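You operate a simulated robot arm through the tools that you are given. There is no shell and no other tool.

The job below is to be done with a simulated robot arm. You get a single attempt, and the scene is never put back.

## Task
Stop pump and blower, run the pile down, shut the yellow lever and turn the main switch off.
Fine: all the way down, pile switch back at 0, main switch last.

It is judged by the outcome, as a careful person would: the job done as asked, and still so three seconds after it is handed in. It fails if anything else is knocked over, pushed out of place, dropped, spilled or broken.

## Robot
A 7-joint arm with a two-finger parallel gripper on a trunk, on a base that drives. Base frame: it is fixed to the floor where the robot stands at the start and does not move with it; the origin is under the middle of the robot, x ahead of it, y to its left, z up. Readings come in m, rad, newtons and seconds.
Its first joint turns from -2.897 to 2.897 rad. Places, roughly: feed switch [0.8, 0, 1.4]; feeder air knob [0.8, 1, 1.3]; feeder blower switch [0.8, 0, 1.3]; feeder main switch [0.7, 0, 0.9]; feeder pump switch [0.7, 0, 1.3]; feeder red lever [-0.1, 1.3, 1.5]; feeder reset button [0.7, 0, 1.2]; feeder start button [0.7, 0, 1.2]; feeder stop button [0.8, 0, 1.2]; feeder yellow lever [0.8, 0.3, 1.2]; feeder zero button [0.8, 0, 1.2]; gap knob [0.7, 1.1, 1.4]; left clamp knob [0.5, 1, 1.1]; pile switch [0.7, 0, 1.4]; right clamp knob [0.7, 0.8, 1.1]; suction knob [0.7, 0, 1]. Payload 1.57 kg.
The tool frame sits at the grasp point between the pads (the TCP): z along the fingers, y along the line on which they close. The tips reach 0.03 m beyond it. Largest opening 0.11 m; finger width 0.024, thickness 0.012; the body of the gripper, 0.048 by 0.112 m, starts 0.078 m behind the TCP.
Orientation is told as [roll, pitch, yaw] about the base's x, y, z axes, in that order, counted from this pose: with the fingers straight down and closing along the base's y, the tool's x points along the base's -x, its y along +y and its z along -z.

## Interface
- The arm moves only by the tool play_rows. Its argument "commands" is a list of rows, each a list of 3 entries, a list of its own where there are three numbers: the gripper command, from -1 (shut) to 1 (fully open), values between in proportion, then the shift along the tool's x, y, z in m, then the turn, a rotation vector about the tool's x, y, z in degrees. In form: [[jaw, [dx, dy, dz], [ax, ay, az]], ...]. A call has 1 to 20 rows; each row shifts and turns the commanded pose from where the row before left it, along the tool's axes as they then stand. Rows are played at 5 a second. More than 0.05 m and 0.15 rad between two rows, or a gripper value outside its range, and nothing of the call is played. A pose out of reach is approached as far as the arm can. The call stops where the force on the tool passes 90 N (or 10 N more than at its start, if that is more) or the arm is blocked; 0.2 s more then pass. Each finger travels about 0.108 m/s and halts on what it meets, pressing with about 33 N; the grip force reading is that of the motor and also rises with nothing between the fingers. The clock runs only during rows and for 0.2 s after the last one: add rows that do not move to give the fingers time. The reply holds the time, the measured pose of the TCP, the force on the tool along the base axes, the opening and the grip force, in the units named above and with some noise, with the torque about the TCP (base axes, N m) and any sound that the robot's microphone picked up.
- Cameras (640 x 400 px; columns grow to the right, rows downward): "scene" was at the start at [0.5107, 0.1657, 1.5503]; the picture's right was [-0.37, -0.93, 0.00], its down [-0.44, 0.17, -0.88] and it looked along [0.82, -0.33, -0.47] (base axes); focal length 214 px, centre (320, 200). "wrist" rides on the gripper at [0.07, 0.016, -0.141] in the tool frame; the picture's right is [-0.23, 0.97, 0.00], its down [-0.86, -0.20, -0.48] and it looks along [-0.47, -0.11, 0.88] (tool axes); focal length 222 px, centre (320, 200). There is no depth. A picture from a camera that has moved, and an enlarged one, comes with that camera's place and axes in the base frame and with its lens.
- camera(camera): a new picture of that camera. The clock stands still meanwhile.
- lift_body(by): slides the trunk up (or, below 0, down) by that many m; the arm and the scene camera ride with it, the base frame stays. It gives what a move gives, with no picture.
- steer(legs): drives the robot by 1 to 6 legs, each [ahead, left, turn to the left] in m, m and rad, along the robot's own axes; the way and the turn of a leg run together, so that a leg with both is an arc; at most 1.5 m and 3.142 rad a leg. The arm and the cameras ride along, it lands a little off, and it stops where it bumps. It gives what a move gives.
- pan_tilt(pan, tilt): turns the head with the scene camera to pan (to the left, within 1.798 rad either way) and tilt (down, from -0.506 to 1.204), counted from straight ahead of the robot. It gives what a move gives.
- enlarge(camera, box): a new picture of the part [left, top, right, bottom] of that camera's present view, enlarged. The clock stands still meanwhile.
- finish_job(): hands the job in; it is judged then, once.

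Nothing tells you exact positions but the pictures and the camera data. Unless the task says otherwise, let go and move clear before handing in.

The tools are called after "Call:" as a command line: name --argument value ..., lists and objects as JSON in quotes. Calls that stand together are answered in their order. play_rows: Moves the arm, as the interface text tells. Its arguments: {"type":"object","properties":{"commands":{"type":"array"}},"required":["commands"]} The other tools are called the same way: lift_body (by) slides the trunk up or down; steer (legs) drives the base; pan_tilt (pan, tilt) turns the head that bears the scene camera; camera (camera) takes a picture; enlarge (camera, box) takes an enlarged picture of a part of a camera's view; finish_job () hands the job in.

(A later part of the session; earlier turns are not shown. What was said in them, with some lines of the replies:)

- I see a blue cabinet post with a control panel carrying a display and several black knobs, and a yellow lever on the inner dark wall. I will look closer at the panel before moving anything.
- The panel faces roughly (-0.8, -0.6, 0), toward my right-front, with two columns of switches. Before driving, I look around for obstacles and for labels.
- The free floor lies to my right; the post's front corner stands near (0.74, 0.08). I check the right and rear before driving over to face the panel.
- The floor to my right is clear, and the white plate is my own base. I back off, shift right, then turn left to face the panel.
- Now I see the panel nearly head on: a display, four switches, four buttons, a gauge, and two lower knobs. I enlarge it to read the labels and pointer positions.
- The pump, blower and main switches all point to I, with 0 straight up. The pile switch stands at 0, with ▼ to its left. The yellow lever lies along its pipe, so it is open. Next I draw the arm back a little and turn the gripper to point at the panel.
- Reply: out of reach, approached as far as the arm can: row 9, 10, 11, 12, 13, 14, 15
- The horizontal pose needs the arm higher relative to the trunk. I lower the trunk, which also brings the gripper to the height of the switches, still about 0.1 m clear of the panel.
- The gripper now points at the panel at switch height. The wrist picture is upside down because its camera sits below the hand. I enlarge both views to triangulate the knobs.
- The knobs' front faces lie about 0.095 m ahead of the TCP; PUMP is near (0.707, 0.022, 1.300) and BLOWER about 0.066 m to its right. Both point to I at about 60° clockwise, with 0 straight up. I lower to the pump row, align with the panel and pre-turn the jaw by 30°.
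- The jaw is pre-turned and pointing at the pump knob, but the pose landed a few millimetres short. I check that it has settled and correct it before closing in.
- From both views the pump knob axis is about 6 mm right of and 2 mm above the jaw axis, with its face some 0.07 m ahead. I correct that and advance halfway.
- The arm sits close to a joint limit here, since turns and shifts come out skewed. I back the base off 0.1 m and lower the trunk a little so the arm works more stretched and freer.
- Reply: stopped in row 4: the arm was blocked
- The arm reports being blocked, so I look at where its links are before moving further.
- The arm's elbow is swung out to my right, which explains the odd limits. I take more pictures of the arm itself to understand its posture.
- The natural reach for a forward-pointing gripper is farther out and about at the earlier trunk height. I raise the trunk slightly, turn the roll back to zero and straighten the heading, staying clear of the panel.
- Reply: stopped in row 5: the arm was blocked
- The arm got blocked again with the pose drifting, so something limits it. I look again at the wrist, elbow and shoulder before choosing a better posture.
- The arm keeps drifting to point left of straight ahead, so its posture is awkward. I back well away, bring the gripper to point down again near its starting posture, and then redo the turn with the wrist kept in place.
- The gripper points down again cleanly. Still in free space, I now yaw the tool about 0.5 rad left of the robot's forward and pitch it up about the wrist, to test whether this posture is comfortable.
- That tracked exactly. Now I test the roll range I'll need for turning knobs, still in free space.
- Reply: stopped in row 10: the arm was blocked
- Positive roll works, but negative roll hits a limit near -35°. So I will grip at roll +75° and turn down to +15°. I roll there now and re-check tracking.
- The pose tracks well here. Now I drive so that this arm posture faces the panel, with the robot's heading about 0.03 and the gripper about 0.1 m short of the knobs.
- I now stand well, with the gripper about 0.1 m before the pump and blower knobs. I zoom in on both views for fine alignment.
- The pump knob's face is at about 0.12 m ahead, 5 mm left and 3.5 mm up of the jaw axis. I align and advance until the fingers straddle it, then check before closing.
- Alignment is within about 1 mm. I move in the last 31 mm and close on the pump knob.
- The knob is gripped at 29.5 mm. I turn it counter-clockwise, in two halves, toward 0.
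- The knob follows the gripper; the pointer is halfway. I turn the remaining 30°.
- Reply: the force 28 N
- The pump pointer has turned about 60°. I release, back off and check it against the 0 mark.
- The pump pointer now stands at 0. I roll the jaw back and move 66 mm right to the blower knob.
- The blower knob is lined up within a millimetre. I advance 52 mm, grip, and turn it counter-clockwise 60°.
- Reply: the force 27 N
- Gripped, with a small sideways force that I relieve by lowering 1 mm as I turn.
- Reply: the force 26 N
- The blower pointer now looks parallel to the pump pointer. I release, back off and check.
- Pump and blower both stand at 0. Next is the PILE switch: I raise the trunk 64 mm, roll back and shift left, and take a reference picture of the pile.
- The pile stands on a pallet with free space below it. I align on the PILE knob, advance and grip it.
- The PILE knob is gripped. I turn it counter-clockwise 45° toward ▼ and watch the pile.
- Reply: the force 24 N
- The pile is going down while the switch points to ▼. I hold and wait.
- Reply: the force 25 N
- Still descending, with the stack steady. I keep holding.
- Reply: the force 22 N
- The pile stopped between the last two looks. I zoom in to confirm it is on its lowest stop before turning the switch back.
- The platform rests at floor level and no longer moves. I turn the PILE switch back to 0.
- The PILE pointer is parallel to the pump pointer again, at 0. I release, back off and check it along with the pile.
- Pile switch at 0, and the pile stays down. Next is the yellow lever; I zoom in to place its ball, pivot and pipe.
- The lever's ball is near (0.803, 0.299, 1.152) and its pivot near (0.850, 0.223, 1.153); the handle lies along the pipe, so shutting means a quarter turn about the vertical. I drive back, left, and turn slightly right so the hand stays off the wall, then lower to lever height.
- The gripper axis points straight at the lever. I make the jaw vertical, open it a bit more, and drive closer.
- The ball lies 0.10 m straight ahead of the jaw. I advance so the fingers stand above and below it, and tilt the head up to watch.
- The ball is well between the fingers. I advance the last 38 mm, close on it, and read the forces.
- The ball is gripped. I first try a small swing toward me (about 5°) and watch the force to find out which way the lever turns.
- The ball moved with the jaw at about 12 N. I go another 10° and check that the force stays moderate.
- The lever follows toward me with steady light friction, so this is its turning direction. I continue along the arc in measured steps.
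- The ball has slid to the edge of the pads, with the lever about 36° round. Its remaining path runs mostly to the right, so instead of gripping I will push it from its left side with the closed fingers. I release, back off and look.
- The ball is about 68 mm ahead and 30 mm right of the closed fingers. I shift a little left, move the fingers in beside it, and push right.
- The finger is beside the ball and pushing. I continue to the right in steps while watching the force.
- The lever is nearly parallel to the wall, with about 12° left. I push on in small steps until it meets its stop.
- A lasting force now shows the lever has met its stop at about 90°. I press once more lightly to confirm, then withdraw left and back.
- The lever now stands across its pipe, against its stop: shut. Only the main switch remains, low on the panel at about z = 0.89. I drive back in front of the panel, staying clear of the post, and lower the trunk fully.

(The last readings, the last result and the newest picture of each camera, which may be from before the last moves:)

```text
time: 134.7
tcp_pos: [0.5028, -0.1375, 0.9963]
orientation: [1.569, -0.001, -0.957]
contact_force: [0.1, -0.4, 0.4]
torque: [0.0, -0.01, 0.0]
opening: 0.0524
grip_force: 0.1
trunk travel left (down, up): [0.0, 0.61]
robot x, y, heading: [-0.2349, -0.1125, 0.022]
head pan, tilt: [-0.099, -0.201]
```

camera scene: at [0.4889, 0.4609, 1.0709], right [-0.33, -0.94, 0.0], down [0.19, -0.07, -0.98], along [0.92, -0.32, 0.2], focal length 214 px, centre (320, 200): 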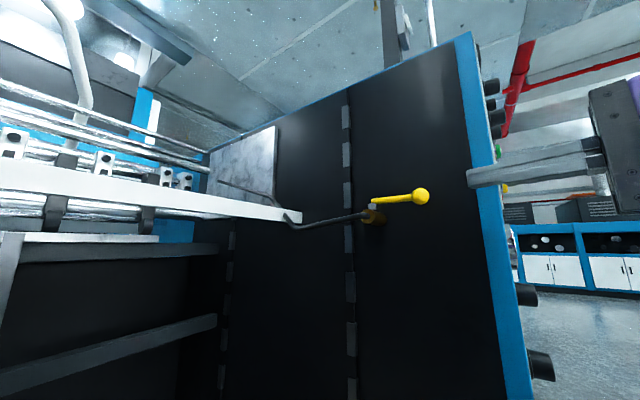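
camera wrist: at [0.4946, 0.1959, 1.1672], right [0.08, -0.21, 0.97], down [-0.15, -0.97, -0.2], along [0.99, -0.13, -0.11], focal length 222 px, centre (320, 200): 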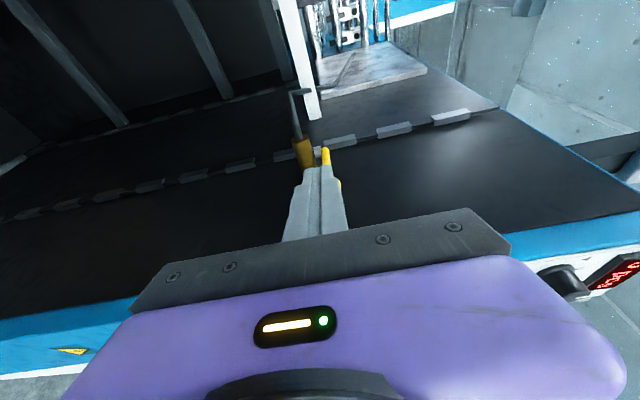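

Lowering tracks well. I go on down to main-switch height and turn the head down to see it.

Call:
play_rows --commands '[[-0.05, [0, -0.036, 0], [0, 0, 0]], [-0.05, [0, -0.036, 0], [0, 0, 0]], [-0.05, [0, -0.036, 0], [0, 0, 0]], [-0.05, [0, 0, 0], [0, 0, 0]]]'

Call:
pan_tilt --pan -0.1 --tilt 0.2

Call:
camera --camera "scene"

Call:
camera --camera "wrist"

```text
time: 135.7
tcp_pos: [0.5041, -0.1352, 0.8903]
orientation: [1.57, -0.003, -0.957]
contact_force: [0.0, -0.3, 0.0]
torque: [0.01, 0.02, 0.0]
opening: 0.0522
grip_force: 0.1
trunk travel left (down, up): [0.0, 0.61]
robot x, y, heading: [-0.232, -0.1108, 0.021]
head pan, tilt: [-0.099, -0.201]
```

```text
time: 136.5
tcp_pos: [0.5045, -0.1362, 0.8901]
orientation: [1.568, -0.001, -0.954]
contact_force: [-0.5, 0.5, 0.0]
torque: [-0.03, 0.03, 0.03]
opening: 0.0525
grip_force: 0.0
trunk travel left (down, up): [0.0, 0.61]
robot x, y, heading: [-0.2338, -0.1122, 0.022]
head pan, tilt: [-0.099, 0.201]
```

```text
taken
camera scene: at [0.2806, 0.0922, 1.0021], right [-0.08, -1.0, 0.0], down [-0.2, 0.02, -0.98], along [0.98, -0.07, -0.2], focal length 214 px, centre (320, 200)
```

scene: 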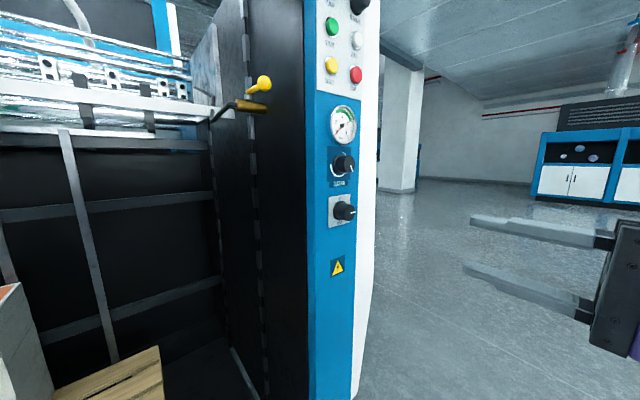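

```text
taken
camera wrist: at [0.3479, -0.1609, 0.9063], right [0.13, -0.18, 0.97], down [0.1, -0.97, -0.2], along [0.99, 0.13, -0.11], focal length 222 px, centre (320, 200)
```

wrist: 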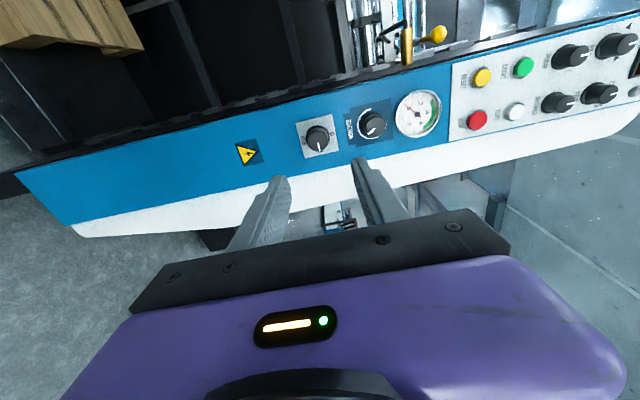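

The main switch is the lower knob on the blue part, and the arm tracks fine at this height. I zoom in to locate it and read its pointer.

Call:
enlarge --camera "wrist" --box '[260, 70, 420, 190]'

Call:
enlarge --camera "scene" --box '[300, 130, 400, 250]'

```text
3.33 times, centred on (340, 130) of wrist
camera zoom: at [0.3479, -0.1609, 0.9063], right [0.13, -0.18, 0.97], down [0.1, -0.97, -0.2], along [0.99, 0.13, -0.11], focal length 740 px, centre (253, 433)
```

zoom: 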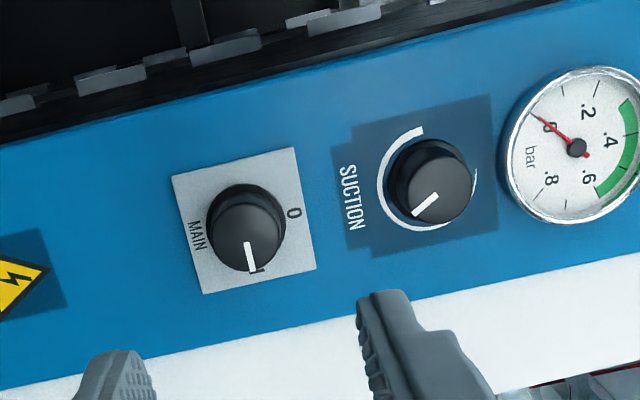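

```text
3.33 times, centred on (350, 190) of scene
camera zoom: at [0.2806, 0.0922, 1.0021], right [-0.08, -1.0, 0.0], down [-0.2, 0.02, -0.98], along [0.98, -0.07, -0.2], focal length 715 px, centre (220, 233)
```

zoom: 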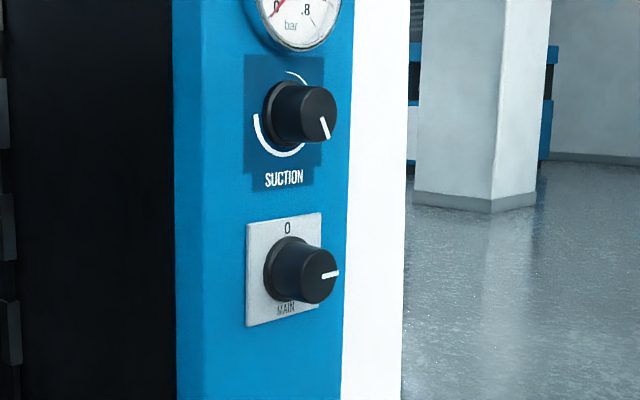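

The main switch points right to I, with 0 straight up, so it needs a 90° counter-clockwise turn. I first test that roll range here in free space.

Call:
play_rows --commands '[[-0.05, [0, 0, 0], [0, 0, -8]], [-0.05, [0, 0, 0], [0, 0, -8]], [-0.05, [0, 0, 0], [0, 0, -8]], [-0.05, [0, 0, 0], [0, 0, -8]], [-0.05, [0, 0, 0], [0, 0, -8]], [-0.05, [0, 0, 0], [0, 0, -8]], [-0.05, [0, 0, 0], [0, 0, -8]], [-0.05, [0, 0, 0], [0, 0, -8]], [-0.05, [0, 0, 0], [0, 0, -8]], [-0.05, [0, 0, 0], [0, 0, -8]], [-0.05, [0, 0, 0], [0, 0, -8]], [-0.05, [0, 0, 0], [0, 0, 0]]]'

```text
time: 139.1
tcp_pos: [0.5015, -0.1374, 0.8896]
orientation: [1.544, -1.539, -0.926]
contact_force: [0.1, -0.4, -0.6]
torque: [0.03, 0.02, -0.05]
opening: 0.0524
grip_force: 0.1
trunk travel left (down, up): [0.0, 0.61]
robot x, y, heading: [-0.2327, -0.1093, 0.023]
head pan, tilt: [-0.099, 0.201]
```

That range works. I roll back up to about 100° and line up.

Call:
play_rows --commands '[[-0.05, [0, 0, 0], [0, 0, 8]], [-0.05, [0, 0, 0], [0, 0, 8]], [-0.05, [0, 0, 0], [0, 0, 8]], [-0.05, [0, 0, 0], [0, 0, 8]], [-0.05, [0, 0, 0], [0, 0, 8]], [-0.05, [0, 0, 0], [0, 0, 8]], [-0.05, [0, 0, 0], [0, 0, 8]], [-0.05, [0, 0, 0], [0, 0, 8]], [-0.05, [0, 0, 0], [0, 0, 8]], [-0.05, [0, 0, 0], [0, 0, 8]], [-0.05, [0, 0, 0], [0, 0, 8]], [-0.05, [0, 0, 0], [0, 0, 8]], [-0.05, [0, 0, 0], [0, 0, 0]]]'

Call:
enlarge --camera "wrist" --box '[260, 70, 420, 190]'

```text
time: 141.9
tcp_pos: [0.5013, -0.1359, 0.8903]
orientation: [1.57, 0.139, -0.956]
contact_force: [-0.2, -0.4, 0.2]
torque: [0.02, -0.03, 0.01]
opening: 0.0525
grip_force: 0.0
trunk travel left (down, up): [0.0, 0.61]
robot x, y, heading: [-0.2321, -0.1092, 0.024]
head pan, tilt: [-0.099, 0.201]
```

```text
3.33 times, centred on (340, 130) of wrist
camera zoom: at [0.3466, -0.1642, 0.9158], right [0.21, -0.29, 0.93], down [0.08, -0.94, -0.32], along [0.97, 0.14, -0.17], focal length 740 px, centre (253, 433)
```

zoom: 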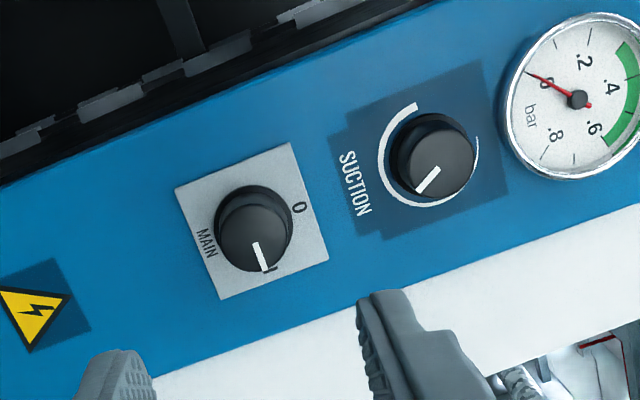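

The main switch face is near e-offset 0.433, z = 0.879. I drive 0.1 m closer so the arm isn't overstretched, align, advance partway and check again.

Call:
steer --legs '[[0.1, 0, 0]]'

Call:
play_rows --commands '[[-0.05, [0.0228, -0.0143, 0], [0, 0, 0]], [-0.05, [0, 0, 0.04], [0, 0, 0]], [-0.05, [0, 0, 0.04], [0, 0, 0]], [-0.05, [0, 0, 0.03], [0, 0, 0]], [-0.05, [0, 0, 0], [0, 0, 0]]]'

Call:
enlarge --camera "wrist" --box '[230, 80, 410, 220]'

Call:
camera --camera "scene"

```text
time: 143.1
tcp_pos: [0.6008, -0.1349, 0.8903]
orientation: [1.569, 0.137, -0.958]
contact_force: [0.6, -0.5, -0.7]
torque: [-0.01, 0.0, 0.04]
opening: 0.0524
grip_force: 0.1
trunk travel left (down, up): [0.0, 0.61]
robot x, y, heading: [-0.133, -0.1051, 0.024]
head pan, tilt: [-0.099, 0.201]
```

```text
time: 144.3
tcp_pos: [0.6875, -0.0562, 0.8822]
orientation: [1.569, 0.137, -0.955]
contact_force: [-0.1, -0.1, -0.1]
torque: [0.02, -0.02, 0.01]
opening: 0.0523
grip_force: 0.1
out of reach, approached as far as the arm can: row 1
trunk travel left (down, up): [0.0, 0.61]
robot x, y, heading: [-0.1315, -0.1078, 0.018]
head pan, tilt: [-0.099, 0.201]
```

```text
2.86 times, centred on (320, 150) of wrist
camera zoom: at [0.5327, -0.0841, 0.9075], right [0.21, -0.29, 0.93], down [0.08, -0.95, -0.32], along [0.97, 0.14, -0.17], focal length 635 px, centre (320, 343)
```

zoom: 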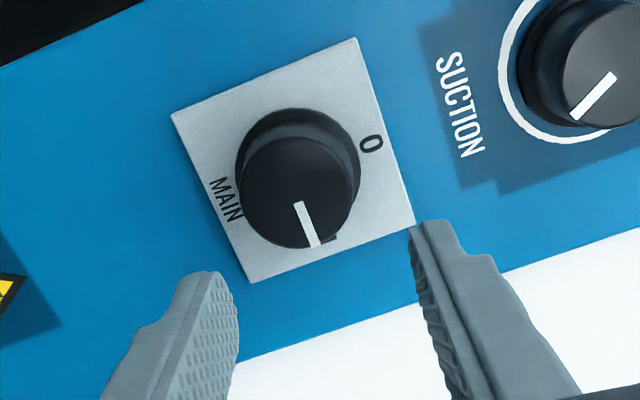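

```text
taken
camera scene: at [0.3811, 0.0937, 1.002], right [-0.08, -1.0, 0.0], down [-0.2, 0.02, -0.98], along [0.98, -0.08, -0.2], focal length 214 px, centre (320, 200)
```

scene: 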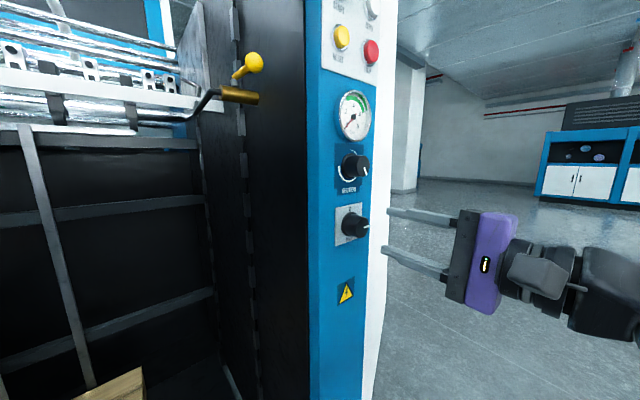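

One row was slightly out of reach, leaving the jaw about 13 mm too far right. I correct that now that the arm is further out.

Call:
play_rows --commands '[[-0.05, [0.0064, -0.0019, 0], [0, 0, 0]], [-0.05, [0.0064, -0.0019, 0], [0, 0, 0]], [-0.05, [0, 0, 0], [0, 0, 0]]]'

Call:
enlarge --camera "wrist" --box '[230, 80, 410, 220]'

Call:
enlarge --camera "scene" --box '[320, 170, 440, 290]'

```text
time: 145.1
tcp_pos: [0.6809, -0.0482, 0.8795]
orientation: [1.57, 0.136, -0.958]
contact_force: [-0.6, -0.6, 0.7]
torque: [0.01, 0.0, 0.03]
opening: 0.0521
grip_force: 0.0
trunk travel left (down, up): [0.0, 0.61]
robot x, y, heading: [-0.1327, -0.1115, 0.017]
head pan, tilt: [-0.099, 0.201]
```

```text
2.86 times, centred on (320, 150) of wrist
camera zoom: at [0.5254, -0.075, 0.9048], right [0.21, -0.29, 0.93], down [0.08, -0.95, -0.31], along [0.97, 0.14, -0.17], focal length 635 px, centre (320, 343)
```

zoom: 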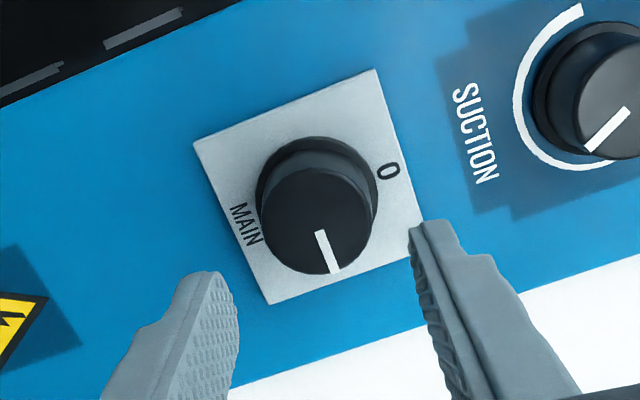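

```text
3.33 times, centred on (380, 230) of scene
camera zoom: at [0.3811, 0.0936, 1.002], right [-0.08, -1.0, 0.0], down [-0.2, 0.02, -0.98], along [0.98, -0.08, -0.2], focal length 715 px, centre (120, 100)
```

zoom: 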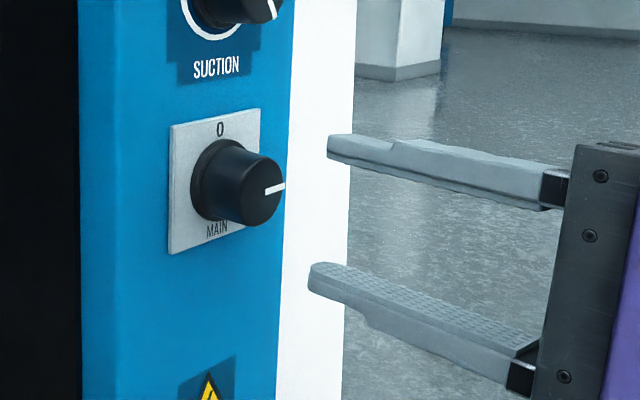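

The main knob is bigger, about 38 mm, so I open the jaw wider. Then I shift 4 mm left, advance 56 mm and grip.

Call:
play_rows --commands '[[0.18, [0.004, 0, 0], [0, 0, 0]], [0.18, [0, 0, 0], [0, 0, 0]], [0.18, [0, 0, 0.02], [0, 0, 0]], [0.18, [0, 0, 0.018], [0, 0, 0]], [0.18, [0, 0, 0], [0, 0, 0]]]'

Call:
enlarge --camera "wrist" --box '[230, 80, 410, 220]'

Call:
enlarge --camera "scene" --box '[320, 170, 440, 290]'

```text
time: 146.3
tcp_pos: [0.7093, -0.0233, 0.881]
orientation: [1.568, 0.137, -0.957]
contact_force: [0.2, 0.0, 0.5]
torque: [-0.02, 0.02, 0.0]
opening: 0.0648
grip_force: 0.0
trunk travel left (down, up): [0.0, 0.61]
robot x, y, heading: [-0.1347, -0.1081, 0.021]
head pan, tilt: [-0.099, 0.201]
```

```text
2.86 times, centred on (320, 150) of wrist
camera zoom: at [0.5551, -0.0509, 0.9054], right [0.21, -0.29, 0.93], down [0.08, -0.95, -0.32], along [0.97, 0.14, -0.17], focal length 635 px, centre (320, 343)
```

zoom: 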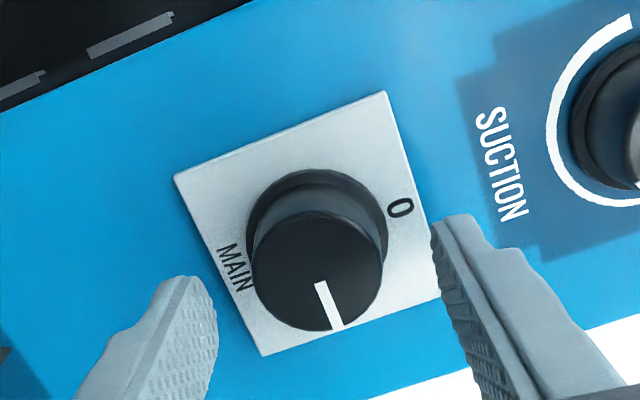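

```text
3.33 times, centred on (380, 230) of scene
camera zoom: at [0.3811, 0.0936, 1.002], right [-0.08, -1.0, 0.0], down [-0.2, 0.02, -0.98], along [0.98, -0.08, -0.2], focal length 715 px, centre (120, 100)
```

zoom: 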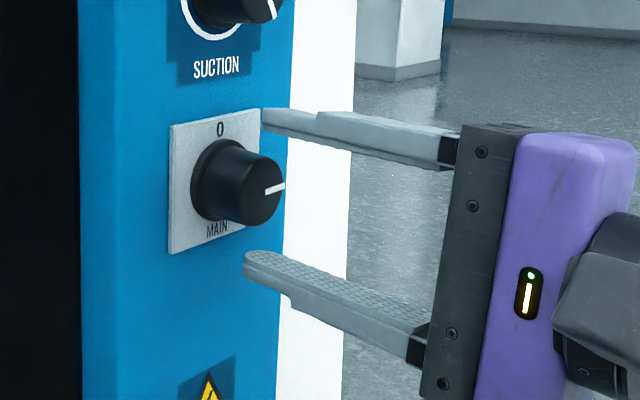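

Call:
play_rows --commands '[[0.18, [0.0008, -0.0014, 0.01], [0, 0, 0]], [0.18, [0, 0, 0.009], [0, 0, 0]], [0.18, [0, 0, 0], [0, 0, 0]], [-1, [0, 0, 0], [0, 0, 0]], [-1, [0, 0, 0], [0, 0, 0]], [-1, [0, 0, 0], [0, 0, 0]], [-1, [0, 0, 0], [0, 0, 0]]]'

Call:
enlarge --camera "wrist" --box '[230, 80, 410, 220]'

Call:
enlarge --camera "scene" --box '[320, 170, 440, 290]'

```text
time: 147.9
tcp_pos: [0.724, -0.0115, 0.881]
orientation: [1.571, 0.138, -0.957]
contact_force: [11.2, 4.1, 10.5]
torque: [0.15, -0.27, 0.08]
opening: 0.0388
grip_force: 44.4
trunk travel left (down, up): [0.0, 0.61]
robot x, y, heading: [-0.1328, -0.1051, 0.019]
head pan, tilt: [-0.099, 0.201]
```

```text
2.86 times, centred on (320, 150) of wrist
camera zoom: at [0.569, -0.0387, 0.905], right [0.21, -0.29, 0.93], down [0.08, -0.95, -0.32], along [0.97, 0.14, -0.17], focal length 635 px, centre (320, 343)
```

zoom: 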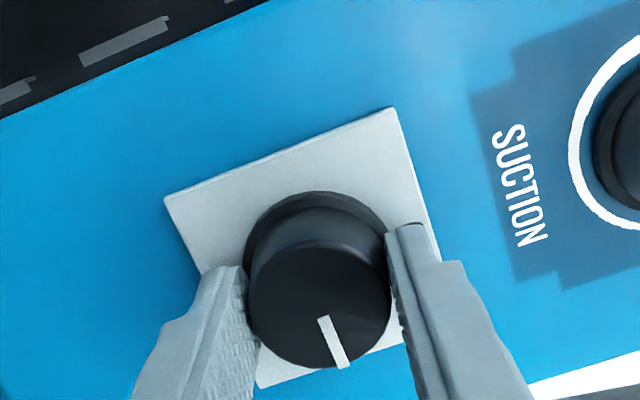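

```text
3.33 times, centred on (380, 230) of scene
camera zoom: at [0.3811, 0.0938, 1.0022], right [-0.08, -1.0, 0.0], down [-0.2, 0.02, -0.98], along [0.98, -0.08, -0.2], focal length 715 px, centre (120, 100)
```

zoom: 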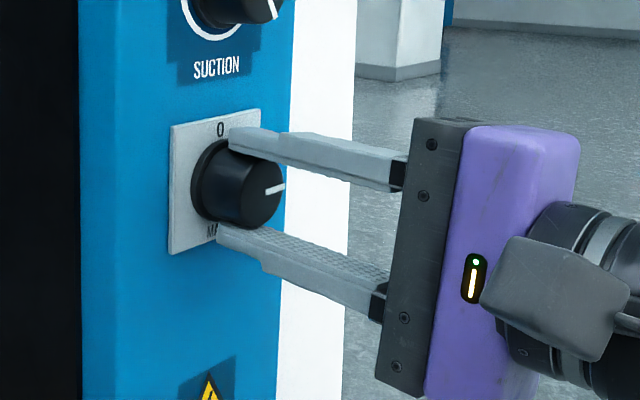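

The main knob is gripped at 38.8 mm, and everything else is done. I turn it counter-clockwise, first 45°.

Call:
play_rows --commands '[[-1, [0, 0, 0], [0, 0, -7.5]], [-1, [0, 0, 0], [0, 0, -7.5]], [-1, [0, 0, 0], [0, 0, -7.5]], [-1, [0, 0, 0], [0, 0, -7.5]], [-1, [0, 0, 0], [0, 0, -7.5]], [-1, [0, 0, 0], [0, 0, -7.5]], [-1, [0, 0, 0], [0, 0, 0]]]'

Call:
enlarge --camera "wrist" --box '[230, 80, 410, 220]'

Call:
enlarge --camera "scene" --box '[320, 170, 440, 290]'

```text
time: 149.5
tcp_pos: [0.7231, -0.0127, 0.8796]
orientation: [1.569, -0.65, -0.953]
contact_force: [18.7, 15.2, 22.0]
torque: [0.36, -0.54, -0.17]
opening: 0.0387
grip_force: 44.5
trunk travel left (down, up): [0.0, 0.61]
robot x, y, heading: [-0.1337, -0.1079, 0.018]
head pan, tilt: [-0.099, 0.201]
```

```text
2.86 times, centred on (320, 150) of wrist
camera zoom: at [0.5691, -0.0402, 0.8502], right [-0.24, 0.33, 0.91], down [0.07, -0.93, 0.36], along [0.97, 0.15, 0.2], focal length 635 px, centre (320, 343)
```

zoom: 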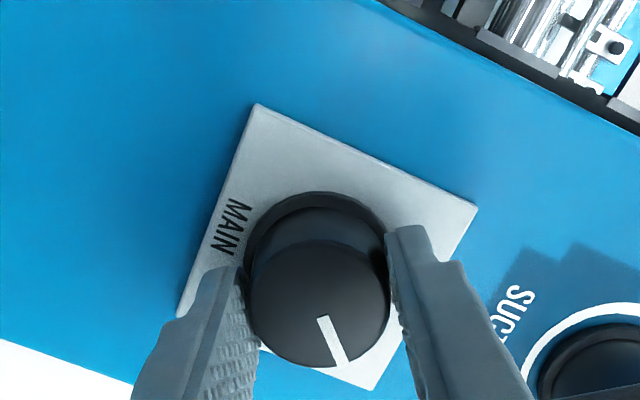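

```text
3.33 times, centred on (380, 230) of scene
camera zoom: at [0.381, 0.094, 1.0022], right [-0.08, -1.0, 0.0], down [-0.2, 0.02, -0.98], along [0.98, -0.08, -0.2], focal length 715 px, centre (120, 100)
```

zoom: 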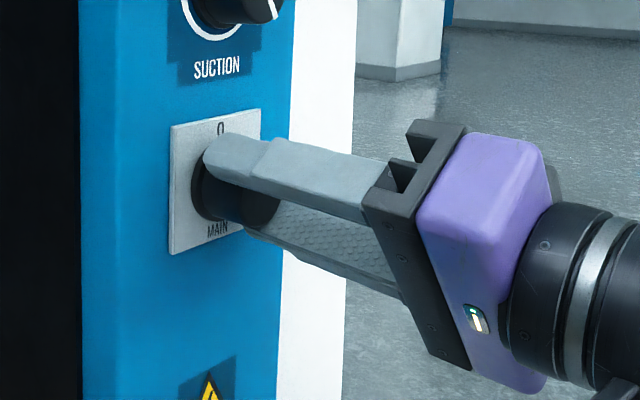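

The knob turns with the jaw; halfway. I turn the other 45°.

Call:
play_rows --commands '[[-1, [0, 0, 0], [0, 0, -7.5]], [-1, [0, 0, 0], [0, 0, -7.5]], [-1, [0, 0, 0], [0, 0, -7.5]], [-1, [0, 0, 0], [0, 0, -7.5]], [-1, [0, 0, 0], [0, 0, -7.5]], [-1, [0, 0, 0], [0, 0, -7.5]], [-1, [0, 0, 0], [0, 0, 0]]]'

Call:
enlarge --camera "wrist" --box '[230, 80, 410, 220]'

```text
time: 151.1
tcp_pos: [0.7229, -0.0119, 0.8791]
orientation: [1.563, -1.434, -0.949]
contact_force: [-1.5, 7.9, 16.6]
torque: [0.41, 0.22, 0.27]
opening: 0.039
grip_force: 44.5
trunk travel left (down, up): [0.0, 0.61]
robot x, y, heading: [-0.1312, -0.1077, 0.017]
head pan, tilt: [-0.099, 0.201]
```

```text
2.86 times, centred on (320, 150) of wrist
camera zoom: at [0.5915, -0.0727, 0.8126], right [-0.54, 0.76, 0.36], down [-0.21, -0.53, 0.82], along [0.82, 0.37, 0.45], focal length 635 px, centre (320, 343)
```

zoom: 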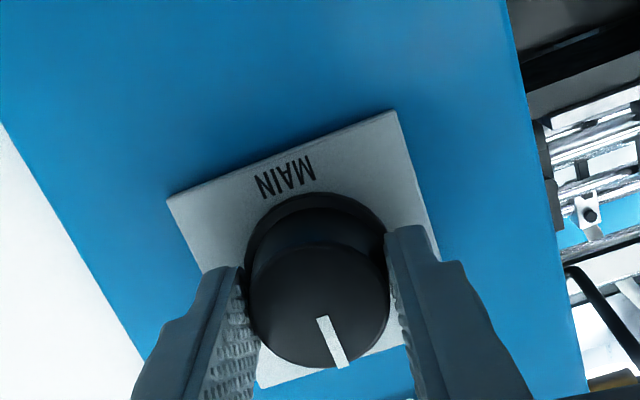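

The pointer is now opposite the MAIN label, straight up at 0. I release, back off and check.

Call:
play_rows --commands '[[0.18, [0, 0, 0], [0, 0, 0]], [0.18, [0, 0, 0], [0, 0, 0]], [0.18, [0, 0, 0], [0, 0, 0]], [0.18, [0, 0, -0.03], [0, 0, 0]], [0.18, [0, 0, -0.04], [0, 0, 0]], [0.18, [0, 0, -0.04], [0, 0, 0]], [0.18, [0, 0, 0], [0, 0, 0]]]'

Call:
camera --camera "scene"

Call:
enlarge --camera "scene" --box '[320, 170, 440, 290]'

Call:
camera --camera "wrist"

```text
time: 152.7
tcp_pos: [0.6325, -0.0752, 0.8774]
orientation: [1.56, -1.434, -0.946]
contact_force: [0.2, -0.3, 0.1]
torque: [-0.01, 0.01, 0.02]
opening: 0.0646
grip_force: 0.2
trunk travel left (down, up): [0.0, 0.61]
robot x, y, heading: [-0.1333, -0.1084, 0.017]
head pan, tilt: [-0.099, 0.201]
```

```text
taken
camera scene: at [0.3811, 0.0936, 1.0021], right [-0.08, -1.0, 0.0], down [-0.2, 0.02, -0.98], along [0.98, -0.08, -0.2], focal length 214 px, centre (320, 200)
```

scene: 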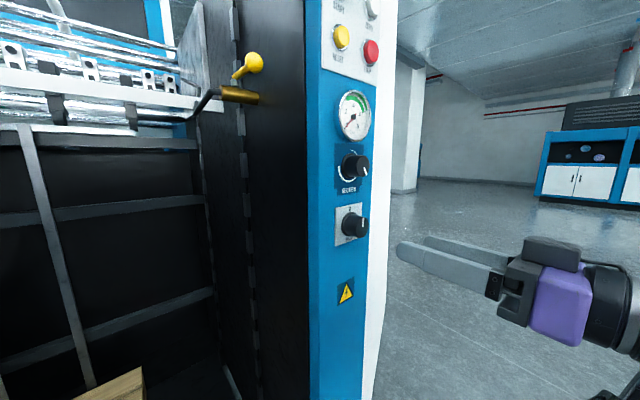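

```text
3.33 times, centred on (380, 230) of scene
camera zoom: at [0.3811, 0.0936, 1.0021], right [-0.08, -1.0, 0.0], down [-0.2, 0.02, -0.98], along [0.98, -0.08, -0.2], focal length 715 px, centre (120, 100)
```

zoom: 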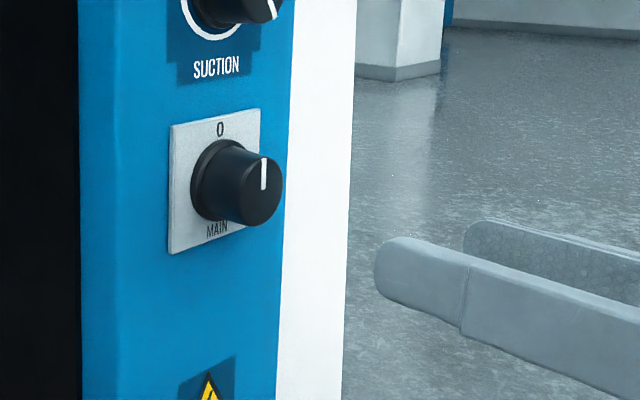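

```text
taken
camera wrist: at [0.5014, -0.1368, 0.8111], right [-0.54, 0.76, 0.36], down [-0.21, -0.53, 0.82], along [0.82, 0.37, 0.45], focal length 222 px, centre (320, 200)
```

wrist: 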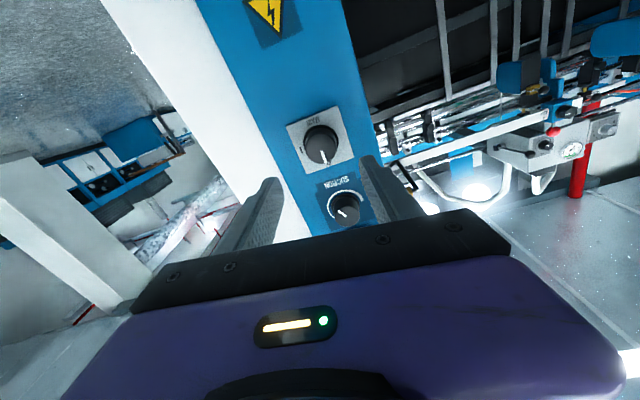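

The main switch stands at 0. I back the robot clear and make a last check of the panel, lever and pile.

Call:
steer --legs '[[-0.2, 0, 0]]'

Call:
pan_tilt --pan 0.1 --tilt -0.25

Call:
camera --camera "scene"

Call:
pan_tilt --pan 0.65 --tilt 0.3

Call:
camera --camera "scene"

```text
time: 154.3
tcp_pos: [0.4303, -0.0805, 0.8783]
orientation: [1.562, -1.432, -0.948]
contact_force: [0.0, 0.2, 0.1]
torque: [-0.01, -0.02, -0.02]
opening: 0.0652
grip_force: 0.0
trunk travel left (down, up): [0.0, 0.61]
robot x, y, heading: [-0.3392, -0.1121, 0.02]
head pan, tilt: [-0.099, 0.201]
```

```text
time: 155.2
tcp_pos: [0.4296, -0.081, 0.8788]
orientation: [1.561, -1.433, -0.947]
contact_force: [-0.5, 0.2, 0.9]
torque: [-0.04, 0.0, 0.0]
opening: 0.0647
grip_force: 0.0
trunk travel left (down, up): [0.0, 0.61]
robot x, y, heading: [-0.3345, -0.1108, 0.02]
head pan, tilt: [0.099, -0.25]
```

```text
taken
camera scene: at [0.1661, 0.1056, 1.0419], right [0.12, -0.99, 0.0], down [0.24, 0.03, -0.97], along [0.96, 0.11, 0.25], focal length 214 px, centre (320, 200)
```

scene: 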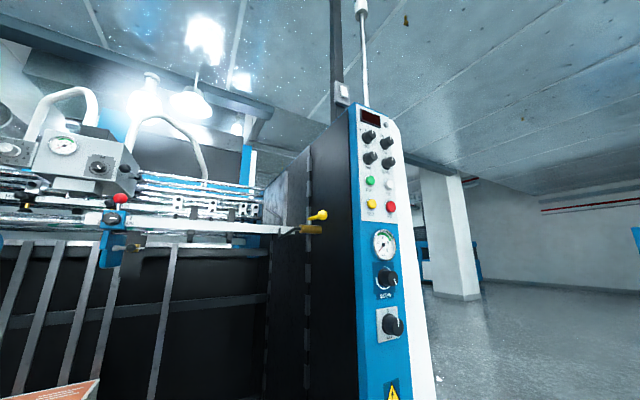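

```text
time: 156.2
tcp_pos: [0.4292, -0.0814, 0.8786]
orientation: [1.562, -1.432, -0.947]
contact_force: [0.2, 0.0, 0.2]
torque: [-0.01, 0.0, -0.03]
opening: 0.0649
grip_force: 0.1
trunk travel left (down, up): [0.0, 0.61]
robot x, y, heading: [-0.3355, -0.1133, 0.02]
head pan, tilt: [0.649, 0.3]
```

```text
taken
camera scene: at [0.1589, 0.1538, 0.9928], right [0.62, -0.79, 0.0], down [-0.23, -0.18, -0.96], along [0.75, 0.59, -0.29], focal length 214 px, centre (320, 200)
```

scene: 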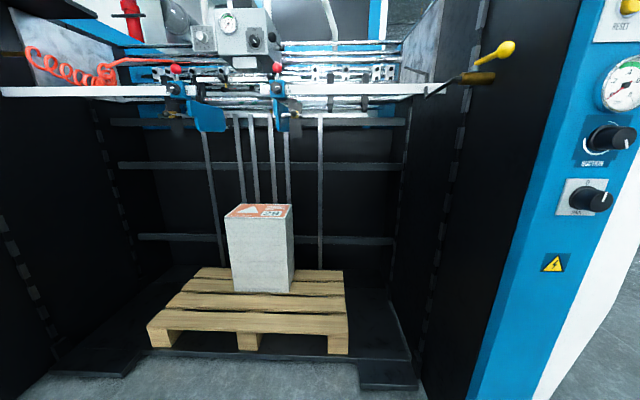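

Call:
pan_tilt --pan 0.1 --tilt -0.25

Call:
enlarge --camera "scene" --box '[340, 95, 420, 195]'

Call:
enlarge --camera "scene" --box '[280, 190, 420, 350]'

```text
time: 157.1
tcp_pos: [0.4293, -0.0809, 0.8781]
orientation: [1.562, -1.434, -0.946]
contact_force: [0.5, -0.8, -0.8]
torque: [-0.02, -0.02, -0.02]
opening: 0.0647
grip_force: 0.0
trunk travel left (down, up): [0.0, 0.61]
robot x, y, heading: [-0.3382, -0.1105, 0.025]
head pan, tilt: [0.099, -0.25]
```

```text
4.00 times, centred on (380, 145) of scene
camera zoom: at [0.1661, 0.1057, 1.0419], right [0.12, -0.99, 0.0], down [0.24, 0.03, -0.97], along [0.96, 0.12, 0.25], focal length 858 px, centre (80, 420)
```

zoom: 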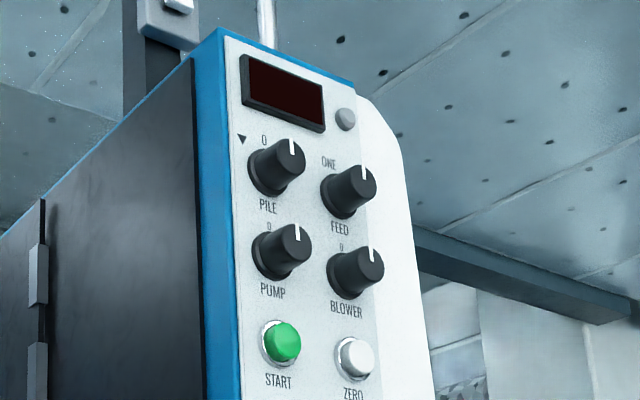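

```text
2.50 times, centred on (350, 270) of scene
camera zoom: at [0.1661, 0.1057, 1.0419], right [0.12, -0.99, 0.0], down [0.24, 0.03, -0.97], along [0.96, 0.12, 0.25], focal length 536 px, centre (245, 25)
```

zoom: 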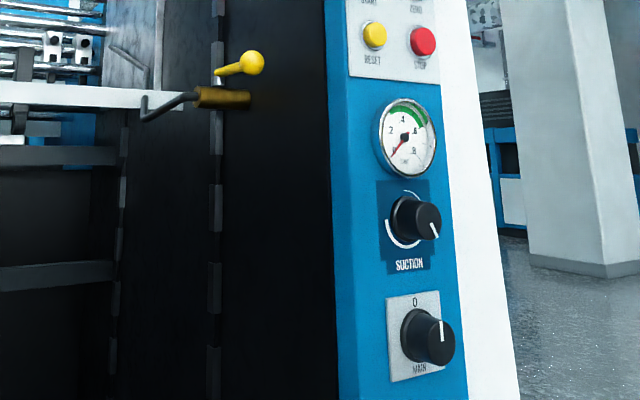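

PILE, PUMP, BLOWER and MAIN all point to 0 and the display is dark. The pile is all the way down, and the lever stands across its pipe against the stop. The robot is clear of the machine, so I hand the job in.

Call:
finish_job

```text
The job is handed in.
```

The shutdown is done in the order you asked, and I've handed it in; I haven't seen the verdict.

- **Pump and blower:** both switches are at 0, and the vacuum gauge has dropped to about zero.
- **Pile:** I ran it down until it stopped by itself with the platform at floor level. The pile switch is back at 0.
- **Yellow lever:** it now stands at a right angle to its pipe, firmly against its stop.
- **Main switch:** turned to 0 last, and the panel display is dark.

The other switches and buttons were not touched, and I saw nothing knocked over or moved out of place. The gripper is open and the robot has backed away from the machine.
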